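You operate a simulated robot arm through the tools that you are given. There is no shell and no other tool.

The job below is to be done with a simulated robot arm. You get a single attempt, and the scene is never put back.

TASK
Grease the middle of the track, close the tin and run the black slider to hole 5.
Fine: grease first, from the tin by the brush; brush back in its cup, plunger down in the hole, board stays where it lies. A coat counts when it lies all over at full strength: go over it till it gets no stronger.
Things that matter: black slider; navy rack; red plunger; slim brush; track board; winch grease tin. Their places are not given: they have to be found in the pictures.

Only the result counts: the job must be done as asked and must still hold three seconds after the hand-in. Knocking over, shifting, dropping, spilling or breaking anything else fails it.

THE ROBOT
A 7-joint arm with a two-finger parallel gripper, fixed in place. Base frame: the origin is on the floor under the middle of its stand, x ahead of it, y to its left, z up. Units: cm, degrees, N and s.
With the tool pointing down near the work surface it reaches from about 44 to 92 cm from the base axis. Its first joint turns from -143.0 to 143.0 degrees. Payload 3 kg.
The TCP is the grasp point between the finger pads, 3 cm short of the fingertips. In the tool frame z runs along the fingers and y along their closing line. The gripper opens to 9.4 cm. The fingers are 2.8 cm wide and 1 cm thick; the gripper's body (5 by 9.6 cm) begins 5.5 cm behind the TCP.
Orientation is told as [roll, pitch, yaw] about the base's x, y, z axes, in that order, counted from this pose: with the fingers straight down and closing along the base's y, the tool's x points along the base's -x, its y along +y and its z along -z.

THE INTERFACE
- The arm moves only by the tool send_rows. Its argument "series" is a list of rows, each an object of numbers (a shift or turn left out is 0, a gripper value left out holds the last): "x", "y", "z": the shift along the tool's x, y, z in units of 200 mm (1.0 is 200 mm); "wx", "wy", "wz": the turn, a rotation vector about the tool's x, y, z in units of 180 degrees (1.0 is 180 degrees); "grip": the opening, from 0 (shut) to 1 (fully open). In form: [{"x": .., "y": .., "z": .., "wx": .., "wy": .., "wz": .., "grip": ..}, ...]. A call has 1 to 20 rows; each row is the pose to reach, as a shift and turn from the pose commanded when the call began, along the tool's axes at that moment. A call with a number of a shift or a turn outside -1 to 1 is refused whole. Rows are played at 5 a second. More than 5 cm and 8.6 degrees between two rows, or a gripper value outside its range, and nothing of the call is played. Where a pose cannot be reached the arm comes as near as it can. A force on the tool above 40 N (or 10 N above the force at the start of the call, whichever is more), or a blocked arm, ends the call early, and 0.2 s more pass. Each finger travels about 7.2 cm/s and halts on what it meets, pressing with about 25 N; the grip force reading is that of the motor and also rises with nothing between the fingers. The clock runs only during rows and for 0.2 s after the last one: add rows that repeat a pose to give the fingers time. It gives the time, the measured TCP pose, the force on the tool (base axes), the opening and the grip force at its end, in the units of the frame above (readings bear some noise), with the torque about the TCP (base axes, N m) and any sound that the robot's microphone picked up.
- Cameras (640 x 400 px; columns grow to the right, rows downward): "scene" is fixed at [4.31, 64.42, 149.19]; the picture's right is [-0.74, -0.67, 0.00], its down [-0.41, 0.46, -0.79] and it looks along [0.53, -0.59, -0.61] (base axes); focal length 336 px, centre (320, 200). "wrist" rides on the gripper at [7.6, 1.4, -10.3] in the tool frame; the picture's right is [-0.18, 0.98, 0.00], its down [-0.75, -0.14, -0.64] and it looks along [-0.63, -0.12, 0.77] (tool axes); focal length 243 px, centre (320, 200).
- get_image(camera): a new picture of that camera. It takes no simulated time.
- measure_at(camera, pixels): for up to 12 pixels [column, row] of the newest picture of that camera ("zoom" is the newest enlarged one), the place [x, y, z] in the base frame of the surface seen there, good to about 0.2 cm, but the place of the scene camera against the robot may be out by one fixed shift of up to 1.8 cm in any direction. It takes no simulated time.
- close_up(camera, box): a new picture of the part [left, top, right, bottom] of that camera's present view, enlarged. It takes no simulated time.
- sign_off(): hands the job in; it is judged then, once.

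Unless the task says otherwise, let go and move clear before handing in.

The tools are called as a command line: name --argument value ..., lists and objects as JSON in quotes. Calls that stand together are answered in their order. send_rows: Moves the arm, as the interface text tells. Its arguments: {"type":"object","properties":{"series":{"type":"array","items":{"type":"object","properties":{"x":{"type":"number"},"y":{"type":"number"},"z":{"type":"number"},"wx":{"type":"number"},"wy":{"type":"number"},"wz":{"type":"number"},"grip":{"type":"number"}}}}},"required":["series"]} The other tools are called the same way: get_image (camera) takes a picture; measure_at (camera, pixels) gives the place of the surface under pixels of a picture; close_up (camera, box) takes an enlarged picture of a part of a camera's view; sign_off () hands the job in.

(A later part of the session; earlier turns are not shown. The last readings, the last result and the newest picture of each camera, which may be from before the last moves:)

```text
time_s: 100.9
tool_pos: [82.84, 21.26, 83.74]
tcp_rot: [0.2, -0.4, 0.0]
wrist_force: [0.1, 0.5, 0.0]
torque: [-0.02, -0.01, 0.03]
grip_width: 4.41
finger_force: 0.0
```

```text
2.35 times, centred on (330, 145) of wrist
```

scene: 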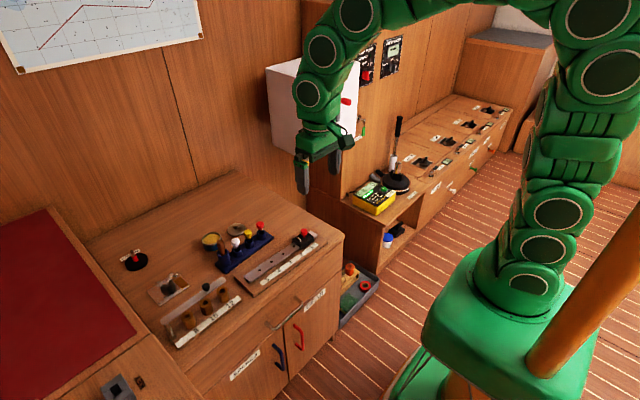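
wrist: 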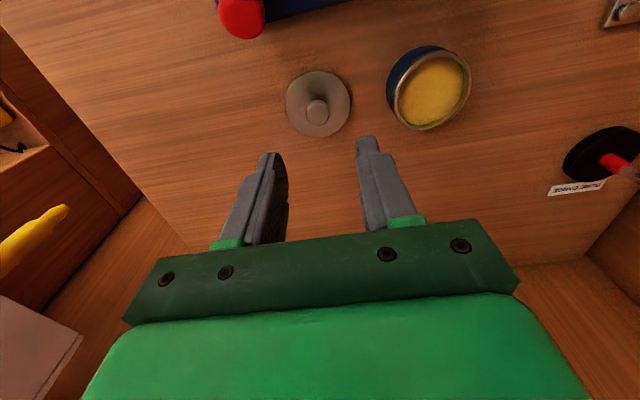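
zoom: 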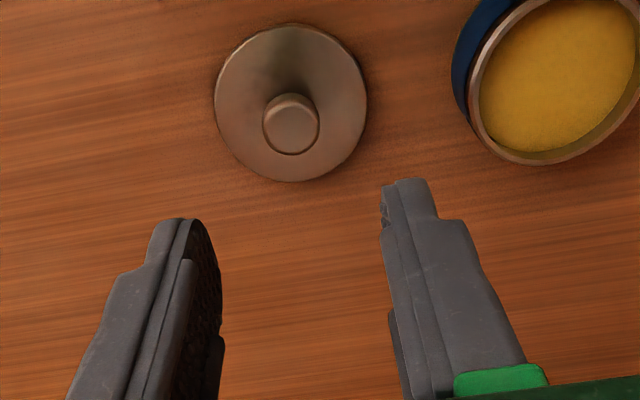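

The lid with its knob at zoom (291,125) is in clear view. I'll measure the knob and lid edges, plus the tin rim.

measure_at --camera "zoom" --pixels '[[291, 130], [265, 128], [318, 128], [291, 103], [291, 151], [216, 105], [366, 105], [291, 27], [291, 180], [240, 50], [345, 155], [240, 155]]'

measure_at --camera "wrist" --pixels '[[430, 90], [391, 95], [469, 82], [437, 52], [425, 126], [398, 110], [460, 110], [460, 62], [402, 68]]'

```text
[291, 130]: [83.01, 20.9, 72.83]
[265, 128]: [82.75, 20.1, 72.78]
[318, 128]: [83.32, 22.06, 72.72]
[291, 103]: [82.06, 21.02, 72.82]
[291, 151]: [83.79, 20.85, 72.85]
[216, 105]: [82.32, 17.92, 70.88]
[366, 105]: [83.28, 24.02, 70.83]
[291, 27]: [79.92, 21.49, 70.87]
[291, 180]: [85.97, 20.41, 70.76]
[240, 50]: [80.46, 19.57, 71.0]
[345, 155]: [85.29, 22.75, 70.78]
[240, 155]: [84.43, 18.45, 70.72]
```

```text
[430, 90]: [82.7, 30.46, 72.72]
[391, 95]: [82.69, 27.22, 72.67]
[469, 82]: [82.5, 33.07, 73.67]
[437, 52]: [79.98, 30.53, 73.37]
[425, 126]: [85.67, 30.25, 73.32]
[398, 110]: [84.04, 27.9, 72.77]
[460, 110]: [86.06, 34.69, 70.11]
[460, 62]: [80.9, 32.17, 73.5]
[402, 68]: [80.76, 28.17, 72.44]
```

Knob centre (82.93, 21.02), top z≈72.8, width ≈1.9; lid radius ≈3.0; tin centre (82.83, 30.38). I'll send a hold row to get another pose reading before descending.

send_rows --series '[{"x": 0.0}]'

measure_at --camera "wrist" --pixels '[[267, 155], [275, 160], [365, 140], [375, 145], [270, 170], [370, 160]]'

```text
time_s: 101.3
tool_pos: [82.68, 21.24, 83.46]
tcp_rot: [0.2, -0.4, 0.0]
wrist_force: [0.4, 0.7, 0.1]
torque: [-0.03, -0.03, 0.0]
grip_width: 4.4
finger_force: 0.0
```

```text
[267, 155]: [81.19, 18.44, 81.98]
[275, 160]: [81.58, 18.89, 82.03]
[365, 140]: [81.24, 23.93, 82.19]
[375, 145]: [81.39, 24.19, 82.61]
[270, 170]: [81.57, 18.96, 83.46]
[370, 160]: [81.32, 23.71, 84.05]
```

Finger positions put the TCP at ≈(82.75, 21.22, 83.4). I'll centre on the knob and descend to TCP ≈74.45 (tips ≈0.6 cm above the lid disk).

send_rows --series '[{"x": -0.009, "y": -0.01, "z": 0.1}, {"x": -0.009, "y": -0.01, "z": 0.22}, {"x": -0.009, "y": -0.01, "z": 0.34}, {"x": -0.009, "y": -0.01, "z": 0.42}, {"x": -0.009, "y": -0.01, "z": 0.447}, {"x": -0.009, "y": -0.01, "z": 0.447}]'

get_image --camera "wrist"

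close_up --camera "scene" --box '[195, 195, 275, 265]'

```text
time_s: 102.7
tool_pos: [83.12, 21.1, 74.5]
tcp_rot: [0.2, -0.2, 0.1]
wrist_force: [0.0, -0.1, 0.3]
torque: [0.0, 0.03, -0.04]
grip_width: 4.43
finger_force: 0.1
```

```text
taken
```

wrist: 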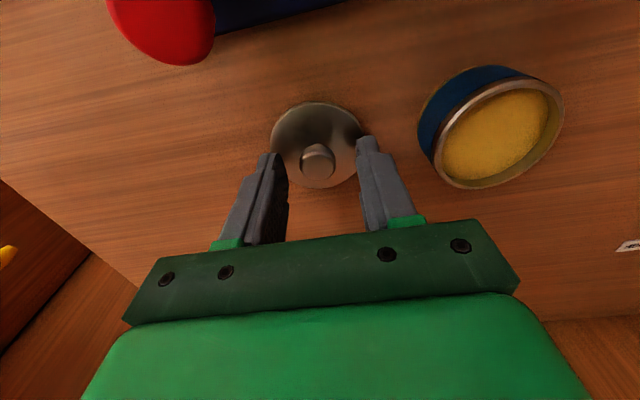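

```text
5.71 times, centred on (235, 230) of scene
```

zoom: 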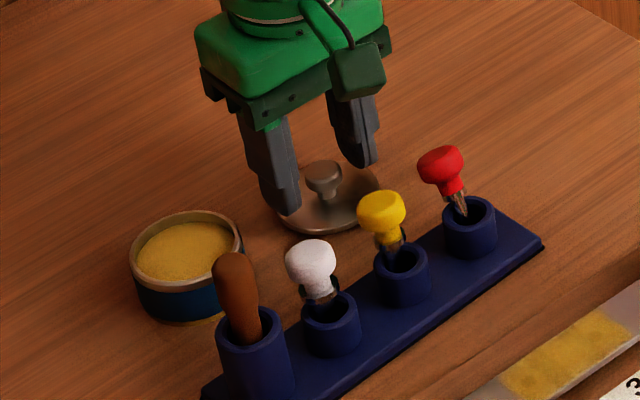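

The fingers straddle the knob with free space. Closing on it now.

send_rows --series '[{"grip": 0.3}, {"grip": 0.15}, {"grip": 0.0}, {"grip": 0.0}, {"grip": 0.0}]'

get_image --camera "wrist"

close_up --camera "scene" --box '[195, 195, 275, 265]'

```text
time_s: 103.9
tool_pos: [82.98, 21.22, 74.51]
tcp_rot: [0.2, -0.3, 0.0]
wrist_force: [-0.6, 0.3, 0.5]
torque: [0.0, 0.02, 0.01]
grip_width: 1.98
finger_force: 24.9
```

```text
taken
```

wrist: 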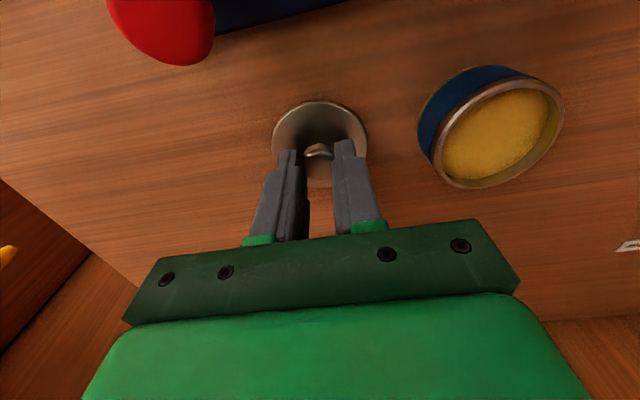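

```text
5.71 times, centred on (235, 230) of scene
```

zoom: 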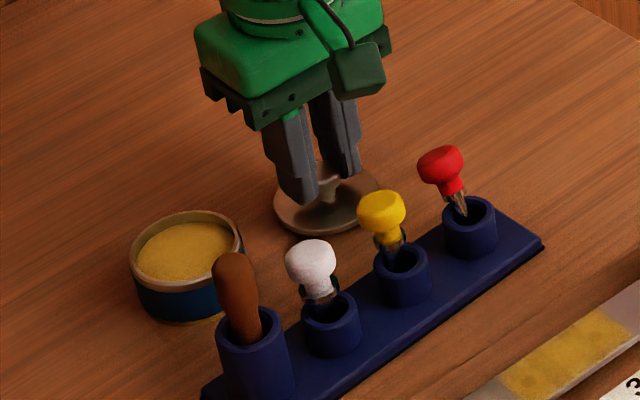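

The knob is held (1.98 cm, 25 N). I'll lift 6 cm and check that the lid comes along level.

send_rows --series '[{"z": -0.05}, {"z": -0.12}, {"z": -0.22}, {"z": -0.3}, {"z": -0.3}]'

get_image --camera "wrist"

close_up --camera "scene" --box '[195, 175, 275, 255]'

close_up --camera "wrist" --box '[240, 60, 420, 230]'

```text
time_s: 105.1
tool_pos: [83.01, 20.98, 80.5]
tcp_rot: [0.2, -0.3, 0.1]
wrist_force: [-0.2, 0.4, 0.4]
torque: [-0.02, -0.02, 0.01]
grip_width: 2.0
finger_force: 24.7
```

```text
taken
```

wrist: 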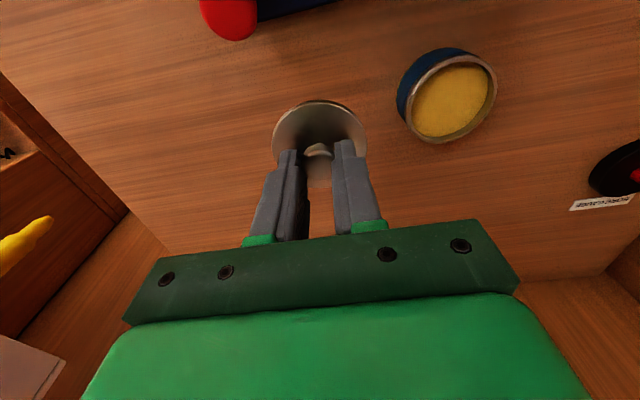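

```text
5.00 times, centred on (235, 215) of scene
```

zoom: 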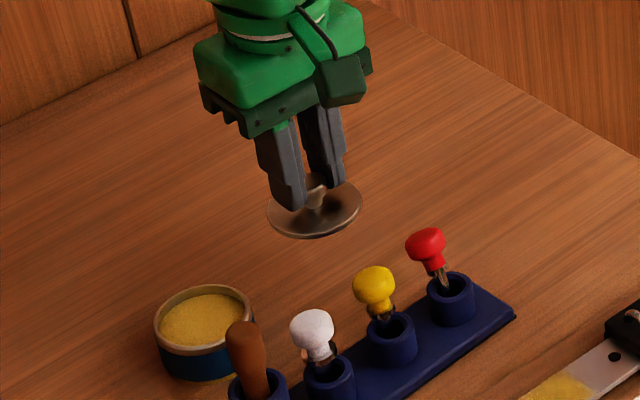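

```text
2.35 times, centred on (330, 145) of wrist
```

zoom: 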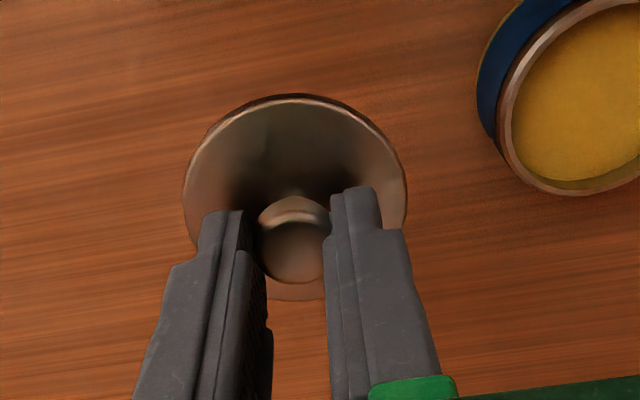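

The lid is lifted level. I'll measure its edges in hand and the tin rim to align.

measure_at --camera "zoom" --pixels '[[293, 100], [293, 95], [188, 185], [403, 190], [300, 296], [215, 135], [375, 135], [290, 272], [270, 265], [325, 215], [260, 215], [350, 120]]'

measure_at --camera "wrist" --pixels '[[449, 95], [495, 90], [455, 54], [440, 141], [404, 110], [408, 125], [487, 118], [475, 62], [420, 70], [465, 138], [450, 55], [490, 75]]'

```text
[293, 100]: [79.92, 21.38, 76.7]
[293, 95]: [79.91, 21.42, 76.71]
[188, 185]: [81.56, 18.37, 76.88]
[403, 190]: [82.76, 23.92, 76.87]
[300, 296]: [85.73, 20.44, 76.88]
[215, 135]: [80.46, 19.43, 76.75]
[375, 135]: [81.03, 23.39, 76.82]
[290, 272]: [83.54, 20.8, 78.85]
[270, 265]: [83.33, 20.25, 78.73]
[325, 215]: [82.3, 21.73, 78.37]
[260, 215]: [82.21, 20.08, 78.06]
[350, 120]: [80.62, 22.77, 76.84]
```

```text
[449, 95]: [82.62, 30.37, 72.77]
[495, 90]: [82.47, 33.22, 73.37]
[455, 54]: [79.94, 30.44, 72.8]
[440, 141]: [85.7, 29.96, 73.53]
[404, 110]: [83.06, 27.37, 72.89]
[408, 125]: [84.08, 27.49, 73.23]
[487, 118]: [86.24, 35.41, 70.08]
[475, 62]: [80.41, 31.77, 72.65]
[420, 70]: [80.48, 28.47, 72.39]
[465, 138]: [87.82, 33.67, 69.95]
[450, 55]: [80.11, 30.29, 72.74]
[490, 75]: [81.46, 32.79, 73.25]
```

Lid in hand is centred at (82.85, 21.0); tin centre is (82.86, 30.33), so I move +9.33 cm in y at this height and then look.

send_rows --series '[{"y": 0.1}, {"y": 0.22}, {"y": 0.34}, {"y": 0.44}, {"y": 0.4665}, {"y": 0.4665}]'

get_image --camera "wrist"

close_up --camera "wrist" --box '[240, 60, 420, 230]'

close_up --camera "scene" --box '[175, 180, 255, 260]'

```text
time_s: 106.5
tool_pos: [83.01, 30.3, 80.51]
tcp_rot: [0.1, -0.3, 0.2]
wrist_force: [0.0, -0.1, -0.6]
torque: [-0.03, -0.02, 0.03]
grip_width: 1.95
finger_force: 24.4
```

```text
taken
```

wrist: 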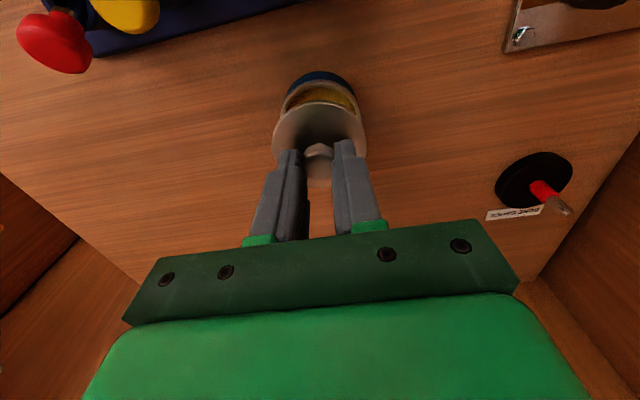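

```text
2.35 times, centred on (330, 145) of wrist
```

zoom: 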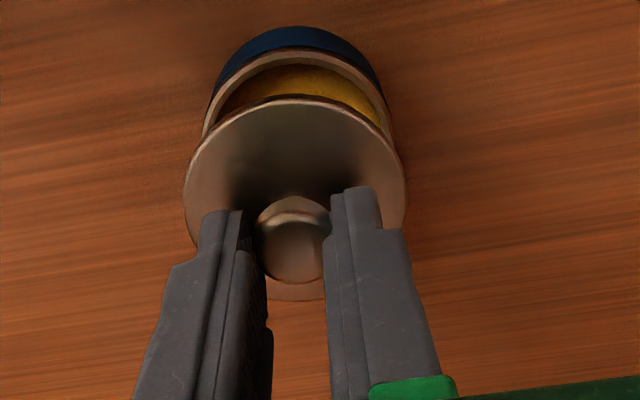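

```text
5.00 times, centred on (215, 220) of scene
```

zoom: 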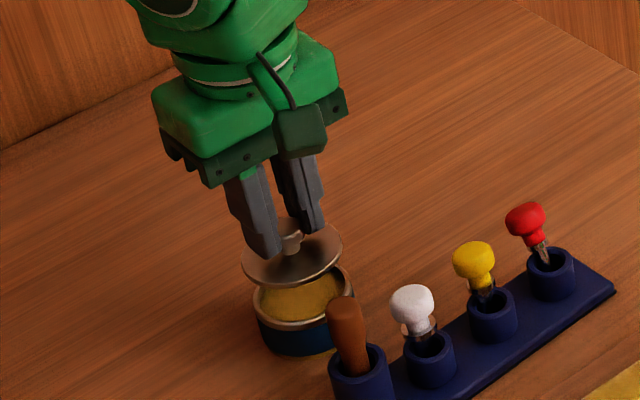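

The lid hangs over the tin. I'll check both centres in this view.

close_up --camera "wrist" --box '[240, 60, 420, 230]'

measure_at --camera "zoom" --pixels '[[188, 185], [403, 190], [293, 102], [300, 296], [205, 128], [390, 132], [297, 55], [225, 92], [370, 92], [260, 65], [335, 65], [297, 80]]'

```text
2.35 times, centred on (330, 145) of wrist
```

zoom: 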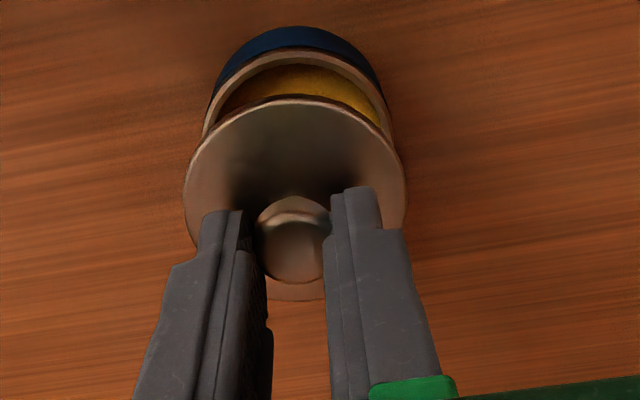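

```text
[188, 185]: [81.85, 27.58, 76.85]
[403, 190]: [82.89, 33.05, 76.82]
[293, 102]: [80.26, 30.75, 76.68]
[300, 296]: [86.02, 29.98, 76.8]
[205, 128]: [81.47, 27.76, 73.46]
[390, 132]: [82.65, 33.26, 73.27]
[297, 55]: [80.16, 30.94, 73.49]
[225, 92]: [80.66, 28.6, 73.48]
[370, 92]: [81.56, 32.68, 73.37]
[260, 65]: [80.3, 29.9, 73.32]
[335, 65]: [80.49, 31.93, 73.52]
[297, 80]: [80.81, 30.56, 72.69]
```

Relative to the tin (82.9, 30.35) the lid (83.08, 30.27) is off by about +0.17 in x and −0.08 in y; I correct that and lower to just above the rim.

send_rows --series '[{"x": 0.008, "y": 0.003}, {"x": 0.008, "y": 0.003, "z": 0.05}, {"x": 0.008, "y": 0.003, "z": 0.09}, {"x": 0.008, "y": 0.003, "z": 0.108}, {"x": 0.008, "y": 0.003, "z": 0.108}]'

close_up --camera "scene" --box '[185, 210, 245, 260]'

close_up --camera "wrist" --box '[240, 60, 420, 230]'

```text
time_s: 107.7
tool_pos: [83.22, 30.54, 78.36]
tcp_rot: [0.1, -0.3, 0.2]
wrist_force: [-0.8, 0.7, 0.3]
torque: [0.04, -0.01, 0.01]
grip_width: 1.96
finger_force: 25.0
```

```text
8.00 times, centred on (215, 235) of scene
```

zoom: 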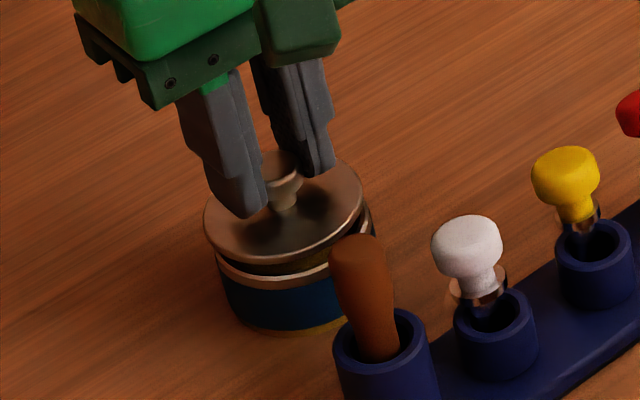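

```text
2.35 times, centred on (330, 145) of wrist
```

zoom: 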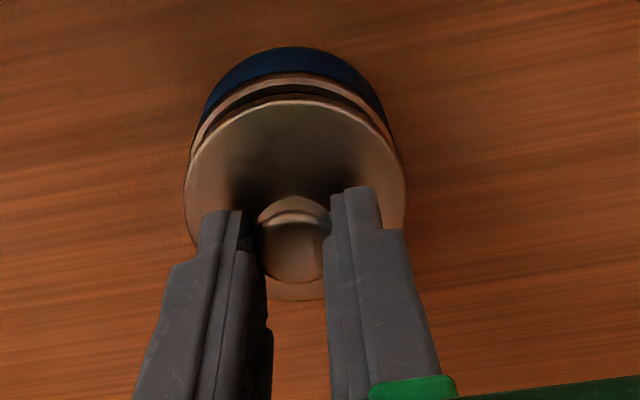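

The lid is just above the rim; I'll measure both once more from this wrist view for the final alignment.

measure_at --camera "zoom" --pixels '[[188, 185], [403, 190], [293, 103], [300, 296], [215, 135], [375, 135], [297, 75], [260, 80], [335, 80], [215, 110], [380, 110], [297, 93]]'

close_up --camera "scene" --box '[195, 220, 235, 250]'

measure_at --camera "zoom" --pixels '[[115, 175], [180, 275], [260, 300], [330, 295], [390, 270], [415, 180], [180, 300], [260, 335], [340, 330], [420, 270], [150, 270], [450, 260]]'

```text
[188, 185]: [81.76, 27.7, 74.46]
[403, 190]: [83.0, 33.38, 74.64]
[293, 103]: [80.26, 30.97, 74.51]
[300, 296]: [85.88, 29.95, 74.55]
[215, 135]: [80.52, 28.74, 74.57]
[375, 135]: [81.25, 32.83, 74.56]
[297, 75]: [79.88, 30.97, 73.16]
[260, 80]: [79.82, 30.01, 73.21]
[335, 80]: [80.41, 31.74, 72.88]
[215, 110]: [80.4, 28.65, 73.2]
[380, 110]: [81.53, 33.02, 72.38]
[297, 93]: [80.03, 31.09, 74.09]
```

```text
13.33 times, centred on (215, 235) of scene
```

zoom: 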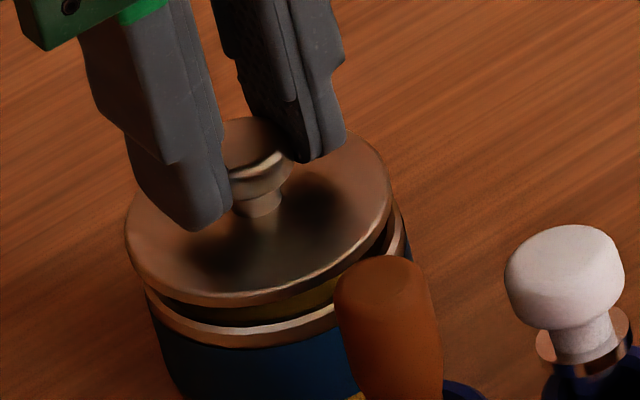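

```text
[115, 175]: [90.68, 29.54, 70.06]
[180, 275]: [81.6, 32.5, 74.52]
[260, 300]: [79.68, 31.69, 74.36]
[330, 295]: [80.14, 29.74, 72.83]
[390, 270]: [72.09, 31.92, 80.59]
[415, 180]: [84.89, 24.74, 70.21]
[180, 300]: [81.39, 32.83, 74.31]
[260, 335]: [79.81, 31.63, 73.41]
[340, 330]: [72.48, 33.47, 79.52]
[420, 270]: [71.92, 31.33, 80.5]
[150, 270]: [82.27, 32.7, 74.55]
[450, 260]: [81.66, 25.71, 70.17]
```

The lid is ≈0.15 cm off towards +x/+y; I correct by (−0.13, −0.1) and lower in small steps, watching the force.

send_rows --series '[{"x": 0.0065, "y": -0.005}, {"x": 0.0065, "y": -0.005, "z": 0.008}, {"x": 0.0065, "y": -0.005, "z": 0.014}, {"x": 0.0065, "y": -0.005, "z": 0.018}, {"x": 0.0065, "y": -0.005, "z": 0.018}]'

close_up --camera "scene" --box '[195, 220, 235, 250]'

```text
time_s: 108.9
tool_pos: [83.03, 30.28, 77.98]
tcp_rot: [0.2, -0.3, 0.1]
wrist_force: [0.3, -0.5, -1.1]
torque: [0.0, 0.01, -0.02]
grip_width: 1.97
finger_force: 25.0
```

```text
13.33 times, centred on (215, 235) of scene
```

zoom: 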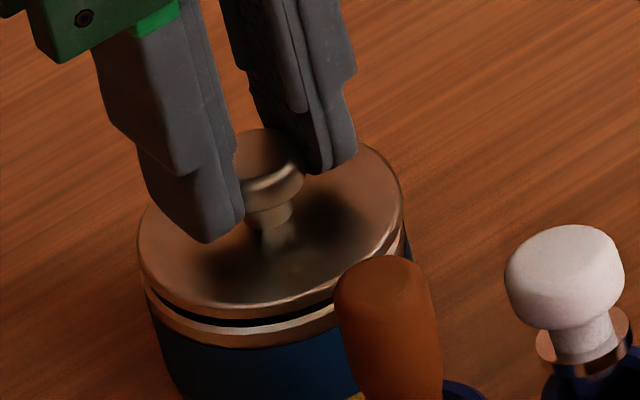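

The lid is now aligned over the rim with a gap of ≈0.2 cm. Continuing down gently until contact.

send_rows --series '[{"z": 0.004}, {"z": 0.008}, {"z": 0.011}, {"z": 0.011}]'

close_up --camera "scene" --box '[195, 220, 235, 250]'

```text
time_s: 109.9
tool_pos: [83.0, 30.34, 77.65]
tcp_rot: [0.2, -0.2, 0.1]
wrist_force: [0.1, 0.3, 0.8]
torque: [-0.02, 0.03, -0.02]
grip_width: 1.96
finger_force: 24.7
```

```text
13.33 times, centred on (215, 235) of scene
```

zoom: 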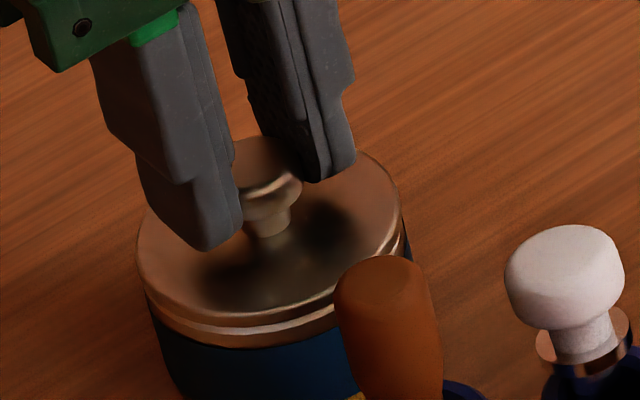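

The gap has almost vanished, no force yet. One more gentle lowering.

send_rows --series '[{"z": 0.003}, {"z": 0.005}, {"z": 0.007}, {"z": 0.007}]'

close_up --camera "scene" --box '[195, 220, 235, 250]'

```text
time_s: 110.9
tool_pos: [83.0, 30.48, 77.57]
tcp_rot: [0.2, -0.4, 0.2]
wrist_force: [-3.5, 0.4, 6.2]
torque: [0.01, 0.17, 0.01]
grip_width: 1.97
finger_force: 25.3
heard: snap
```

```text
13.33 times, centred on (215, 235) of scene
```

zoom: 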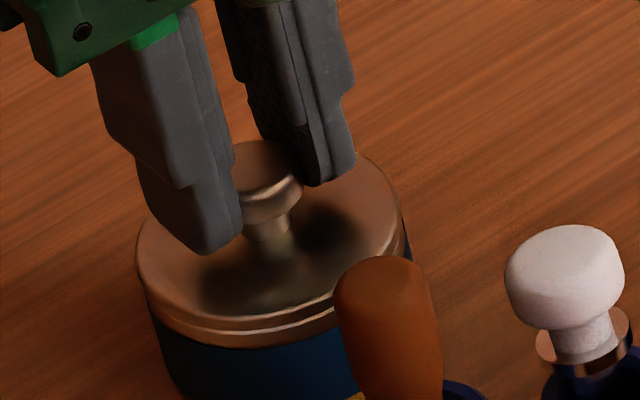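

A snap was heard: the lid has clicked shut. I'll open the fingers and rise straight up.

send_rows --series '[{"grip": 0.25}, {"grip": 0.35}, {"grip": 0.45}, {"grip": 0.45}, {"z": -0.08, "grip": 0.45}, {"z": -0.2, "grip": 0.45}, {"z": -0.35, "grip": 0.45}, {"z": -0.5, "grip": 0.45}, {"z": -0.65, "grip": 0.45}, {"z": -0.65, "grip": 0.45}]'

get_image --camera "wrist"

close_up --camera "scene" --box '[180, 200, 330, 295]'

close_up --camera "scene" --box '[190, 210, 280, 275]'

```text
time_s: 113.1
tool_pos: [83.03, 30.44, 90.75]
tcp_rot: [0.2, -0.3, 0.0]
wrist_force: [-0.8, 0.5, 0.0]
torque: [-0.01, -0.01, -0.03]
grip_width: 4.25
finger_force: 0.2
```

```text
taken
```

wrist: 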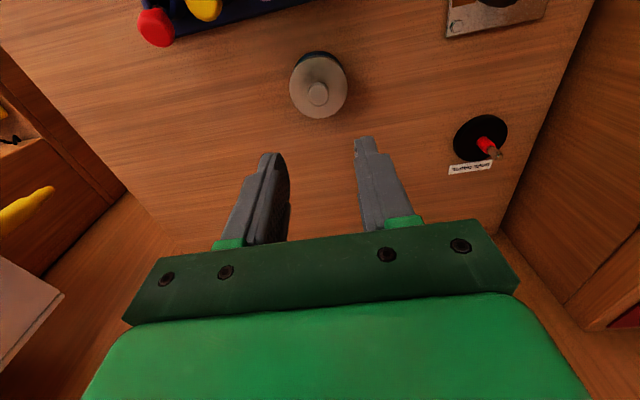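

```text
4.21 times, centred on (255, 248) of scene
```

zoom: 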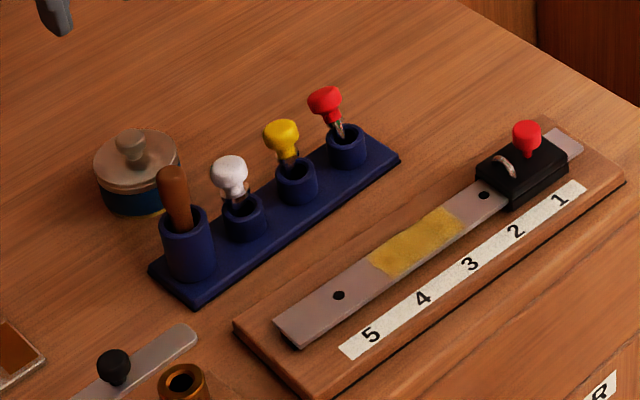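

```text
6.15 times, centred on (235, 242) of scene
```

zoom: 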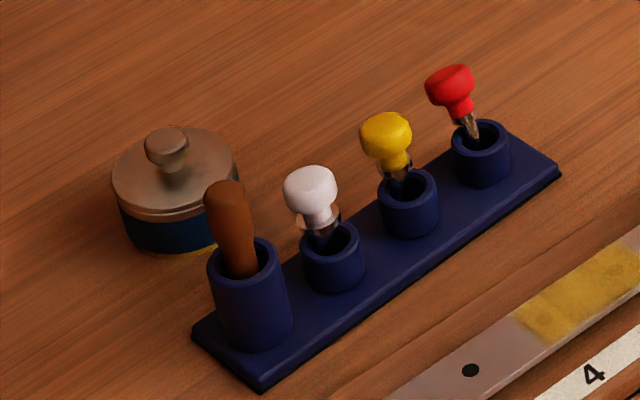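

Tin closed, brush in its cup, coat unharmed. Now to the slider: moving over to about (63, 12) at height 90.

send_rows --series '[{"x": 0.15, "y": -0.13}, {"x": 0.3, "y": -0.27}, {"x": 0.45, "y": -0.41}, {"x": 0.6, "y": -0.55}, {"x": 0.75, "y": -0.69}, {"x": 0.9, "y": -0.83}, {"x": 1.0, "y": -0.95}, {"x": 1.0, "y": -0.98}, {"x": 1.0, "y": -0.98}]'

get_image --camera "wrist"

close_up --camera "wrist" --box '[240, 10, 420, 130]'

```text
time_s: 115.1
tool_pos: [62.88, 10.65, 90.47]
tcp_rot: [0.2, -0.3, 0.1]
wrist_force: [0.4, 0.0, 0.3]
torque: [-0.01, 0.01, -0.01]
grip_width: 4.24
finger_force: 0.0
```

```text
taken
```

wrist: 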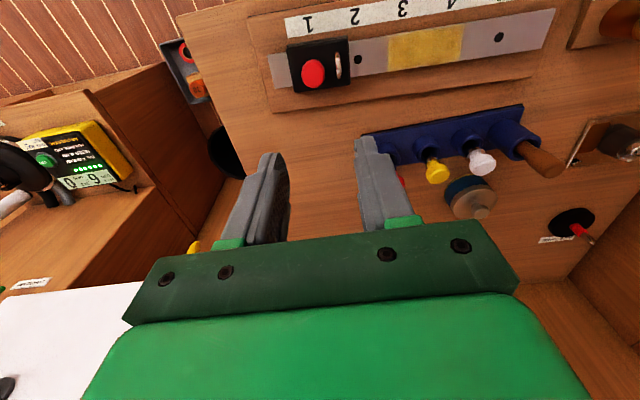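

```text
3.33 times, centred on (330, 70) of wrist
```

zoom: 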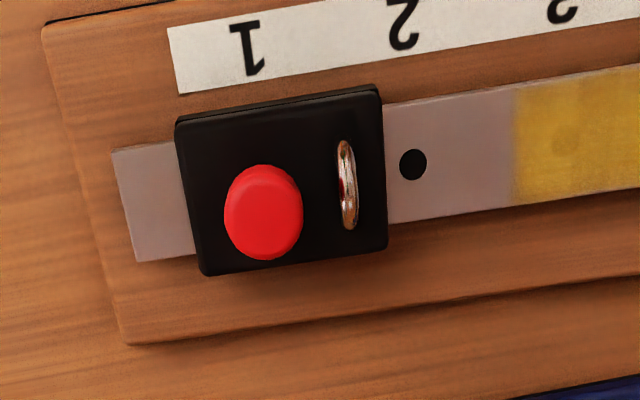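

measure_at --camera "zoom" --pixels '[[265, 205], [226, 212], [301, 205], [263, 166], [266, 250], [178, 122], [380, 92], [205, 273], [386, 245], [412, 164], [346, 145], [349, 227]]'

close_up --camera "scene" --box '[290, 215, 325, 250]'

measure_at --camera "zoom" --pixels '[[257, 110], [257, 140], [257, 170], [257, 185], [257, 200], [200, 150], [310, 140], [200, 240], [257, 225], [150, 230]]'

```text
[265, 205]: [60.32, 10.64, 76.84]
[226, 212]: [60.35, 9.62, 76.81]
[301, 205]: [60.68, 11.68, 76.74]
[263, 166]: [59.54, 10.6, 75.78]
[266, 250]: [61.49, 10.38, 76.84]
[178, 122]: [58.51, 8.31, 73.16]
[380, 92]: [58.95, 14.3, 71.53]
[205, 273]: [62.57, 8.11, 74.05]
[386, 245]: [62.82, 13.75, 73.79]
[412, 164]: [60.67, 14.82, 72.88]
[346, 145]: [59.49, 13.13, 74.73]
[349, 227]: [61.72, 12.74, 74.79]
```

```text
11.43 times, centred on (308, 232) of scene
```

zoom: 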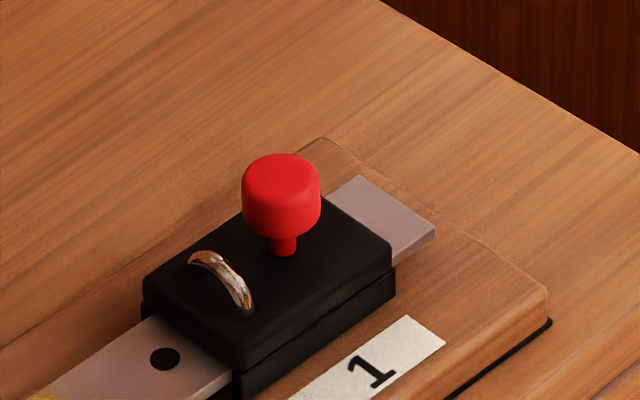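

```text
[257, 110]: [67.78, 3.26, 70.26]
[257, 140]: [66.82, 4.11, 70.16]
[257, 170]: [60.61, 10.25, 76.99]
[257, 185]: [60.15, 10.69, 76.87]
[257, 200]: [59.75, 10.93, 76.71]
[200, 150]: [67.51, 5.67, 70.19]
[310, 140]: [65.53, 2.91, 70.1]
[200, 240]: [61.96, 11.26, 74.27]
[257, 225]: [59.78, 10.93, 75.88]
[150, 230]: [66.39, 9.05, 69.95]
```

Knob centre ≈(60.52, 10.63), width ≈2.0, top z≈76.85, with a thin stem above the slider top (74.2); the loop reaches ≈75.0. I'll come down around the knob to TCP ≈78.5 (tips 75.5, above the loop).

send_rows --series '[{"x": 0.06, "y": -0.004, "grip": 0.38}, {"x": 0.12, "y": -0.0075, "z": 0.1}, {"x": 0.12, "y": -0.0075, "z": 0.25}, {"x": 0.12, "y": -0.0075, "z": 0.4}, {"x": 0.12, "y": -0.0075, "z": 0.5}, {"x": 0.12, "y": -0.0075, "z": 0.5}]'

get_image --camera "wrist"

close_up --camera "wrist" --box '[240, 70, 400, 220]'

measure_at --camera "zoom" --pixels '[[315, 165], [270, 165], [360, 160], [315, 130], [315, 200], [140, 220], [400, 200]]'

```text
time_s: 116.5
tool_pos: [60.53, 10.62, 80.31]
tcp_rot: [0.1, -0.4, 0.1]
wrist_force: [-0.7, -0.1, -0.7]
torque: [0.02, -0.04, 0.01]
grip_width: 3.6
finger_force: 0.1
```

```text
taken
```

wrist: 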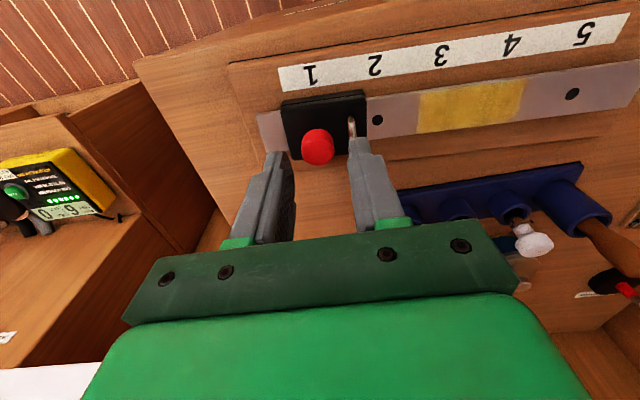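

```text
2.67 times, centred on (320, 145) of wrist
```

zoom: 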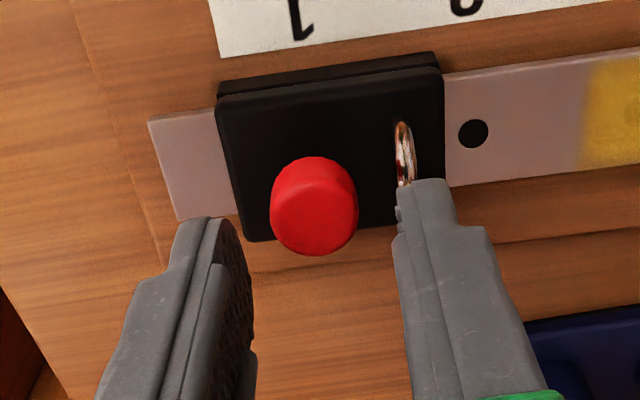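

```text
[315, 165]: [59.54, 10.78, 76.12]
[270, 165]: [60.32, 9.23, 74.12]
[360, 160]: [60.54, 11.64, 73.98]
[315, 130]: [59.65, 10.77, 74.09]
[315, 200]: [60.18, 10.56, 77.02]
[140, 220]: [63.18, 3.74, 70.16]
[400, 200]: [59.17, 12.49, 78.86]
```

The fingers straddle the knob well. I'll go down another 1.9 cm and close on it.

send_rows --series '[{"z": 0.05}, {"z": 0.085}, {"z": 0.098}, {"z": 0.098}, {"z": 0.098, "grip": 0.28}, {"z": 0.098, "grip": 0.18}, {"z": 0.098, "grip": 0.0}, {"z": 0.098, "grip": 0.0}, {"z": 0.098, "grip": 0.0}]'

get_image --camera "wrist"

close_up --camera "scene" --box '[285, 205, 330, 250]'

```text
time_s: 118.5
tool_pos: [60.63, 10.6, 78.41]
tcp_rot: [0.2, -0.2, 0.2]
wrist_force: [-1.3, 0.4, -0.3]
torque: [-0.01, -0.14, 0.04]
grip_width: 2.07
finger_force: 25.0
```

```text
taken
```

wrist: 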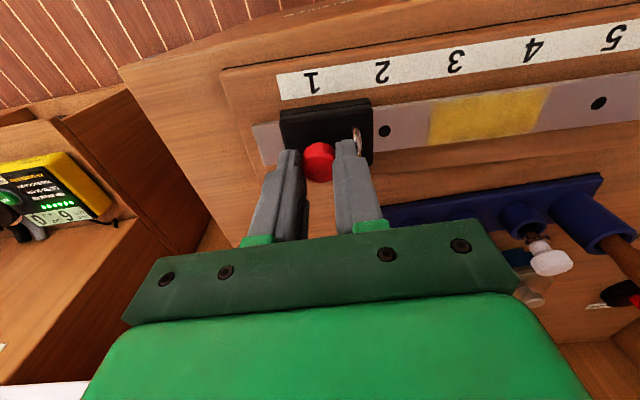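

```text
8.89 times, centred on (308, 228) of scene
```

zoom: 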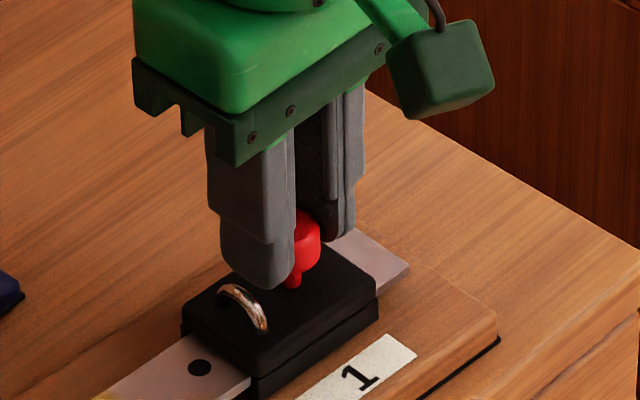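

The knob is gripped (2.07 cm, 25 N). I'll lift it 0.6 cm slowly and read the force.

send_rows --series '[{"z": -0.01}, {"z": -0.02}, {"z": -0.03}, {"z": -0.03}]'

close_up --camera "scene" --box '[285, 205, 330, 250]'

```text
time_s: 119.5
tool_pos: [60.66, 10.43, 78.99]
tcp_rot: [0.3, -0.3, 0.1]
wrist_force: [-6.0, 3.2, 0.0]
torque: [0.05, 0.18, 0.06]
grip_width: 2.08
finger_force: 25.0
```

```text
8.89 times, centred on (308, 228) of scene
```

zoom: 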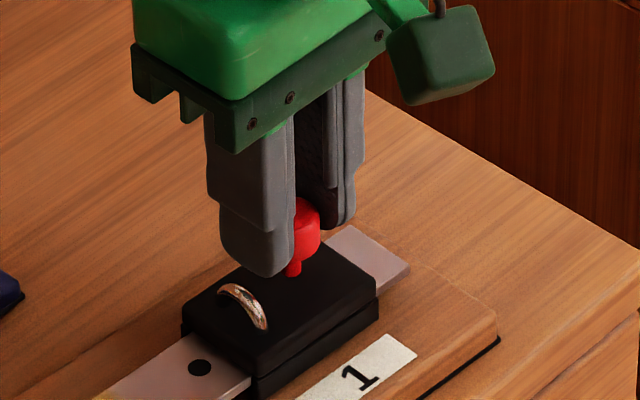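

The knob follows the hand with no vertical resistance; there is a small side force (−6 N in x), so I'll ease −0.06 cm in x and lift another 0.6 cm.

send_rows --series '[{"x": 0.003, "z": -0.01}, {"x": 0.003, "z": -0.02}, {"x": 0.003, "z": -0.03}, {"x": 0.003, "z": -0.03}]'

close_up --camera "scene" --box '[285, 205, 330, 250]'

close_up --camera "wrist" --box '[240, 70, 400, 220]'

```text
time_s: 120.5
tool_pos: [60.65, 10.49, 79.52]
tcp_rot: [0.2, -0.4, 0.2]
wrist_force: [10.4, -0.8, 0.8]
torque: [-0.07, -0.78, 0.0]
grip_width: 2.05
finger_force: 25.1
```

```text
8.89 times, centred on (308, 228) of scene
```

zoom: 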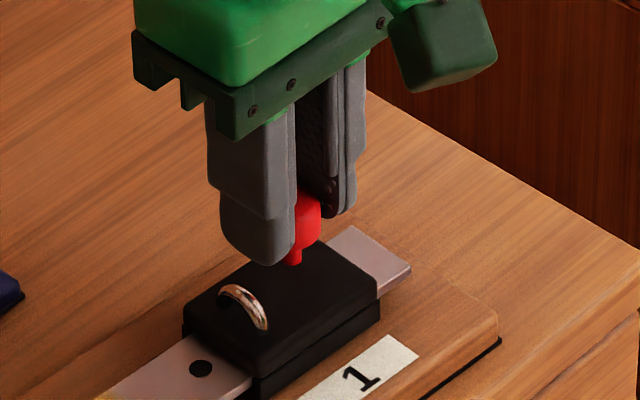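

```text
2.67 times, centred on (320, 145) of wrist
```

zoom: 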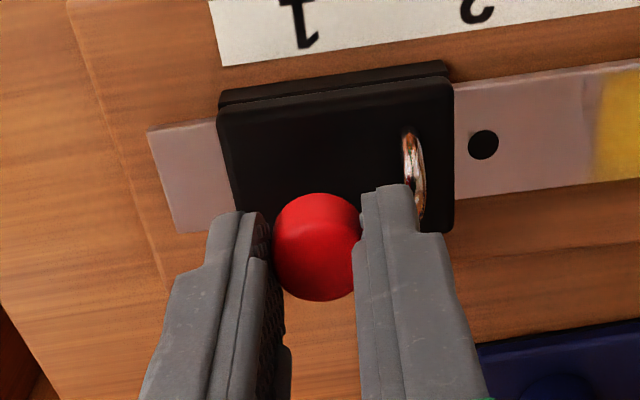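

The knob has come up and the side force flipped to +10 N. I'll zoom in closely to see what the stem and slider are doing.

close_up --camera "scene" --box '[300, 222, 325, 247]'

measure_at --camera "zoom" --pixels '[[175, 160], [160, 190], [160, 200], [160, 215], [150, 230], [100, 250], [250, 240], [40, 300], [300, 230], [180, 330]]'

```text
16.00 times, centred on (312, 234) of scene
```

zoom: 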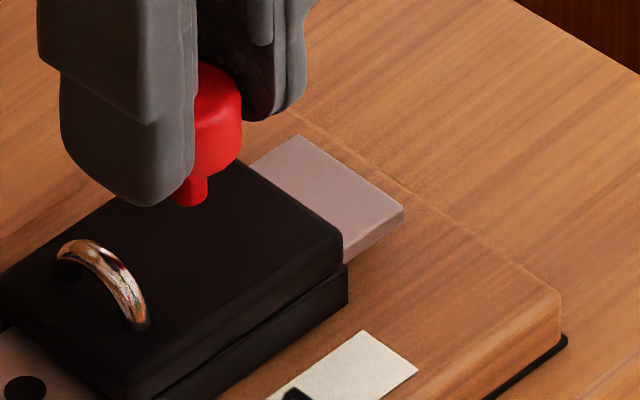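

```text
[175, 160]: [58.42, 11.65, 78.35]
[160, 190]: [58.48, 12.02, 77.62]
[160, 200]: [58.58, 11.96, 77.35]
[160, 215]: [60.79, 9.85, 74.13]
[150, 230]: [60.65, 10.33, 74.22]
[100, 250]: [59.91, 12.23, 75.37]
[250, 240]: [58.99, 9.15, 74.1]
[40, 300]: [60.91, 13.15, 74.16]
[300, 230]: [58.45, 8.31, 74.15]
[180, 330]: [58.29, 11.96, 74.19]
```

The torque (−0.78 Nm with 10 N) places the side contact ≈7.5 cm below the TCP, i.e. the pin tip is still in the hole at z≈72. I'll shift back 0.04 cm in x and keep lifting 0.6 cm.

send_rows --series '[{"x": -0.002}, {"x": -0.002, "z": -0.01}, {"x": -0.002, "z": -0.02}, {"x": -0.002, "z": -0.03}, {"x": -0.002, "z": -0.03}]'

close_up --camera "scene" --box '[295, 217, 325, 247]'

```text
time_s: 121.7
tool_pos: [60.63, 10.53, 80.29]
tcp_rot: [0.2, -0.3, 0.1]
wrist_force: [-0.4, 4.2, -13.9]
torque: [0.05, 0.32, 0.08]
grip_width: 2.09
finger_force: 25.0
```

```text
13.33 times, centred on (310, 232) of scene
```

zoom: 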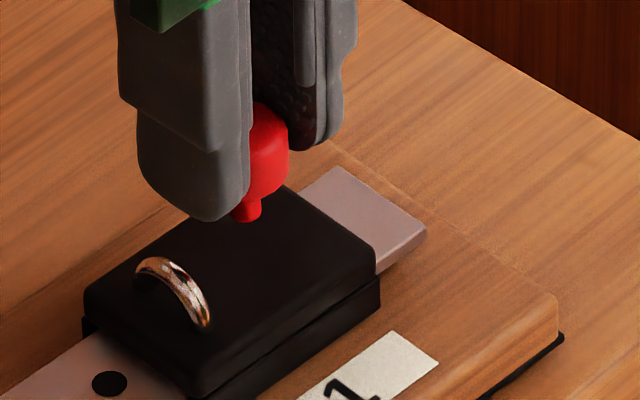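

Now −13.9 N vertically: the plunger has reached its upper stop (lift ≈1.8 cm). I'll ease 0.06 cm down and try sliding 1.5 cm along the track.

send_rows --series '[{"z": 0.003}, {"z": 0.003, "y": 0.025, "x": -0.001}, {"z": 0.003, "y": 0.05, "x": -0.002}, {"z": 0.003, "y": 0.075, "x": -0.003}, {"z": 0.003, "y": 0.075, "x": -0.003}]'

close_up --camera "scene" --box '[285, 217, 325, 257]'

get_image --camera "wrist"

```text
time_s: 122.9
tool_pos: [60.59, 12.1, 80.21]
tcp_rot: [0.2, -0.3, 0.1]
wrist_force: [0.1, -0.3, -12.2]
torque: [-0.02, 0.24, 0.06]
grip_width: 2.06
finger_force: 25.0
```

```text
10.00 times, centred on (305, 237) of scene
```

zoom: 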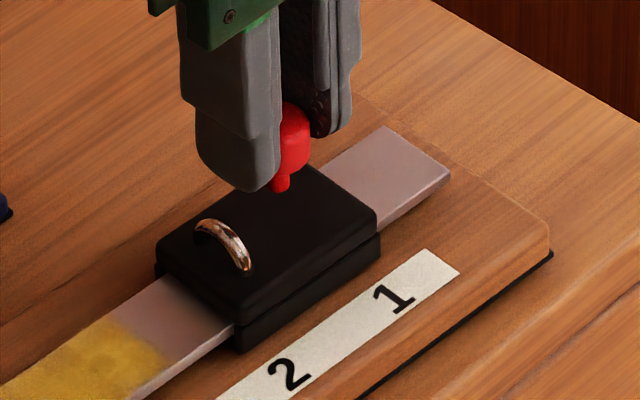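

```text
taken
```

wrist: 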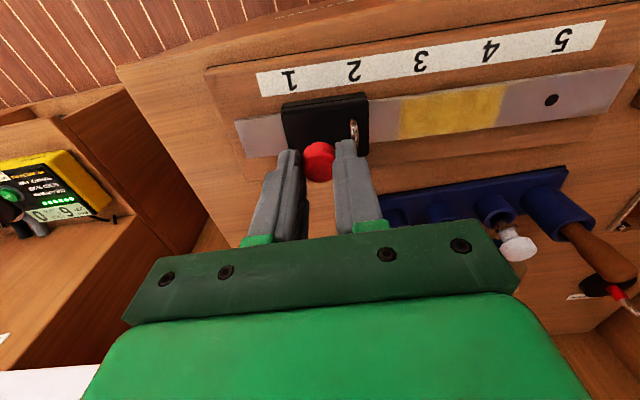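

The slider moves freely with the plunger up (spring ≈12 N, side forces ~0). I'll run it on along the track by 15 cm, to about 1.3 cm short of hole 5.

send_rows --series '[{"y": 0.04, "x": -0.0016}, {"y": 0.085, "x": -0.0035}, {"y": 0.13, "x": -0.0053}, {"y": 0.175, "x": -0.0072}, {"y": 0.22, "x": -0.009}, {"y": 0.265, "x": -0.0109}, {"y": 0.31, "x": -0.0127}, {"y": 0.355, "x": -0.0146}, {"y": 0.4, "x": -0.0164}, {"y": 0.445, "x": -0.0182}, {"y": 0.49, "x": -0.0201}, {"y": 0.535, "x": -0.0219}, {"y": 0.58, "x": -0.0238}, {"y": 0.625, "x": -0.0256}, {"y": 0.67, "x": -0.0275}, {"y": 0.715, "x": -0.0293}, {"y": 0.75, "x": -0.0308}, {"y": 0.75, "x": -0.0308}]'

get_image --camera "wrist"

close_up --camera "scene" --box '[230, 215, 330, 295]'

close_up --camera "wrist" --box '[100, 60, 400, 220]'

```text
time_s: 126.7
tool_pos: [61.21, 26.98, 80.38]
tcp_rot: [0.3, -0.5, 0.1]
wrist_force: [-0.2, 1.7, -12.3]
torque: [0.02, 0.03, 0.03]
grip_width: 2.03
finger_force: 25.1
```

```text
taken
```

wrist: 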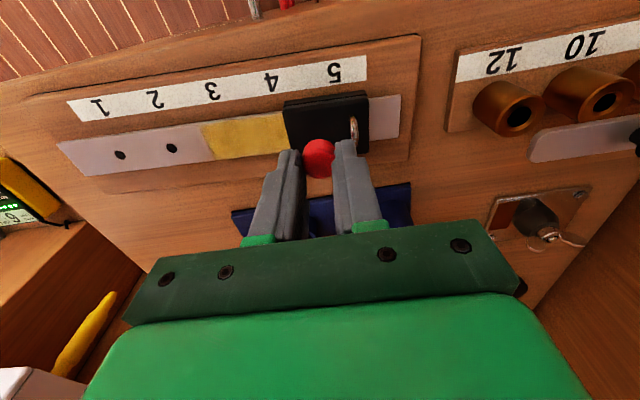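

```text
5.00 times, centred on (280, 255) of scene
```

zoom: 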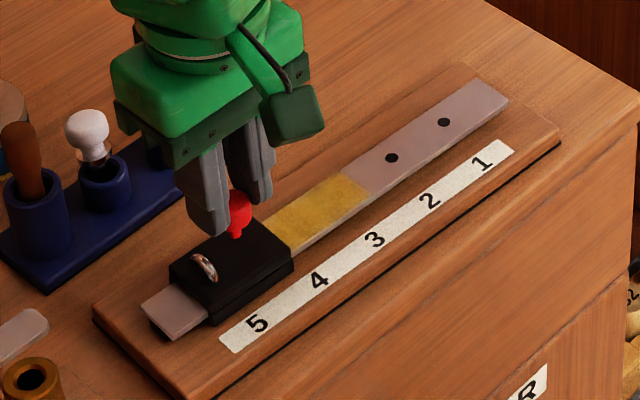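

```text
2.13 times, centred on (250, 140) of wrist
```

zoom: 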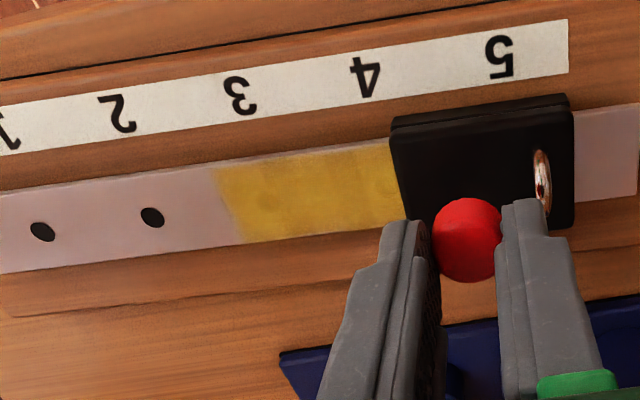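

The slider has run over the coat (still intact) and is now just short of hole 5. I'll measure holes 1 and 2 and the slider's position to compute the remaining distance.

measure_at --camera "zoom" --pixels '[[42, 231], [152, 217], [393, 132], [405, 212], [572, 122], [572, 215], [635, 105], [635, 195], [466, 225], [540, 160], [0, 195], [390, 150]]'

```text
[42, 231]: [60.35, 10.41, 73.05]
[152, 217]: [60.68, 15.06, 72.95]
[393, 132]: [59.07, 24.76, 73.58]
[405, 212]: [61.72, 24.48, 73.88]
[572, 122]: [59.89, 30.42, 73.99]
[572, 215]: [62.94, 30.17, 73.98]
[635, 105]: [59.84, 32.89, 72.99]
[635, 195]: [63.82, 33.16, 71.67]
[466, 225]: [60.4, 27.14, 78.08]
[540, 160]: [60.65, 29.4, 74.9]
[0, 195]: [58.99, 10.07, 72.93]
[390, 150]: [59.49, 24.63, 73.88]
```

Remaining travel computes to ≈1.65 cm (hole 5 at y≈28.54). I'll slide that far, plunger still up, then check.

send_rows --series '[{"y": 0.03, "x": -0.0012}, {"y": 0.06, "x": -0.0025}, {"y": 0.082, "x": -0.0034}, {"y": 0.082, "x": -0.0034}]'

get_image --camera "wrist"

close_up --camera "wrist" --box '[100, 60, 400, 220]'

measure_at --camera "zoom" --pixels '[[390, 150], [572, 150], [570, 200], [405, 212], [540, 160], [466, 225]]'

```text
time_s: 127.7
tool_pos: [61.23, 28.55, 80.3]
tcp_rot: [0.2, -0.2, 0.1]
wrist_force: [0.1, -5.1, -13.6]
torque: [-0.13, 0.0, 0.05]
grip_width: 2.05
finger_force: 24.8
```

```text
taken
```

wrist: 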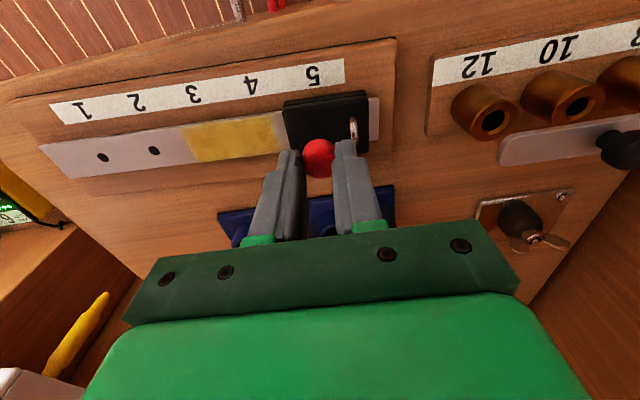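

```text
2.13 times, centred on (250, 140) of wrist
```

zoom: 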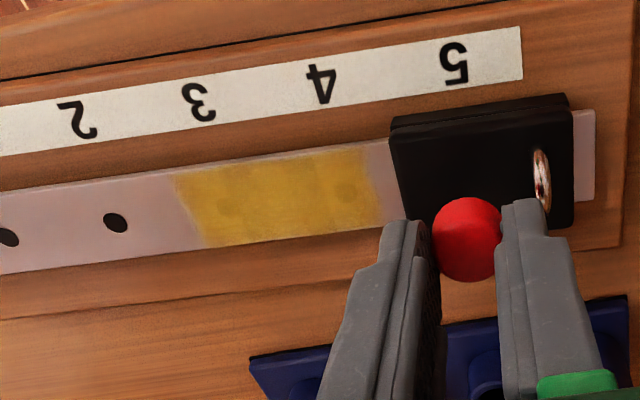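

```text
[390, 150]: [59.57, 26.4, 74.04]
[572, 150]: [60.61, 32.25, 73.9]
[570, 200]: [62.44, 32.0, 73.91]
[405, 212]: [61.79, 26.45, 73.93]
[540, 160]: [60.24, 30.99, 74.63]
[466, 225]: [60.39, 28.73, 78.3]
```

The slider has moved 18.2 cm in all, at hole 5 (−5 N along y, possibly an end stop). I'll now lower the plunger in small steps and watch the force.

send_rows --series '[{"z": 0.01}, {"z": 0.02}, {"z": 0.03}, {"z": 0.03}]'

```text
time_s: 128.7
tool_pos: [61.31, 28.67, 79.6]
tcp_rot: [0.2, -0.3, 0.0]
wrist_force: [-10.8, -4.1, -0.9]
torque: [-0.14, 0.46, -0.01]
grip_width: 2.06
finger_force: 25.2
```

The vertical force vanished as the plunger came off its stop; a −10.8 N side force in x says I'm ≈0.04 cm too far +x. Correcting and lowering further.

send_rows --series '[{"x": 0.002, "y": -0.001}, {"x": 0.002, "y": -0.001, "z": 0.01}, {"x": 0.002, "y": -0.001, "z": 0.02}, {"x": 0.002, "y": -0.001, "z": 0.02}]'

```text
time_s: 129.7
tool_pos: [61.24, 28.72, 79.08]
tcp_rot: [0.2, -0.4, 0.0]
wrist_force: [1.4, -5.4, -1.3]
torque: [-0.14, -0.01, 0.02]
grip_width: 2.02
finger_force: 24.9
```

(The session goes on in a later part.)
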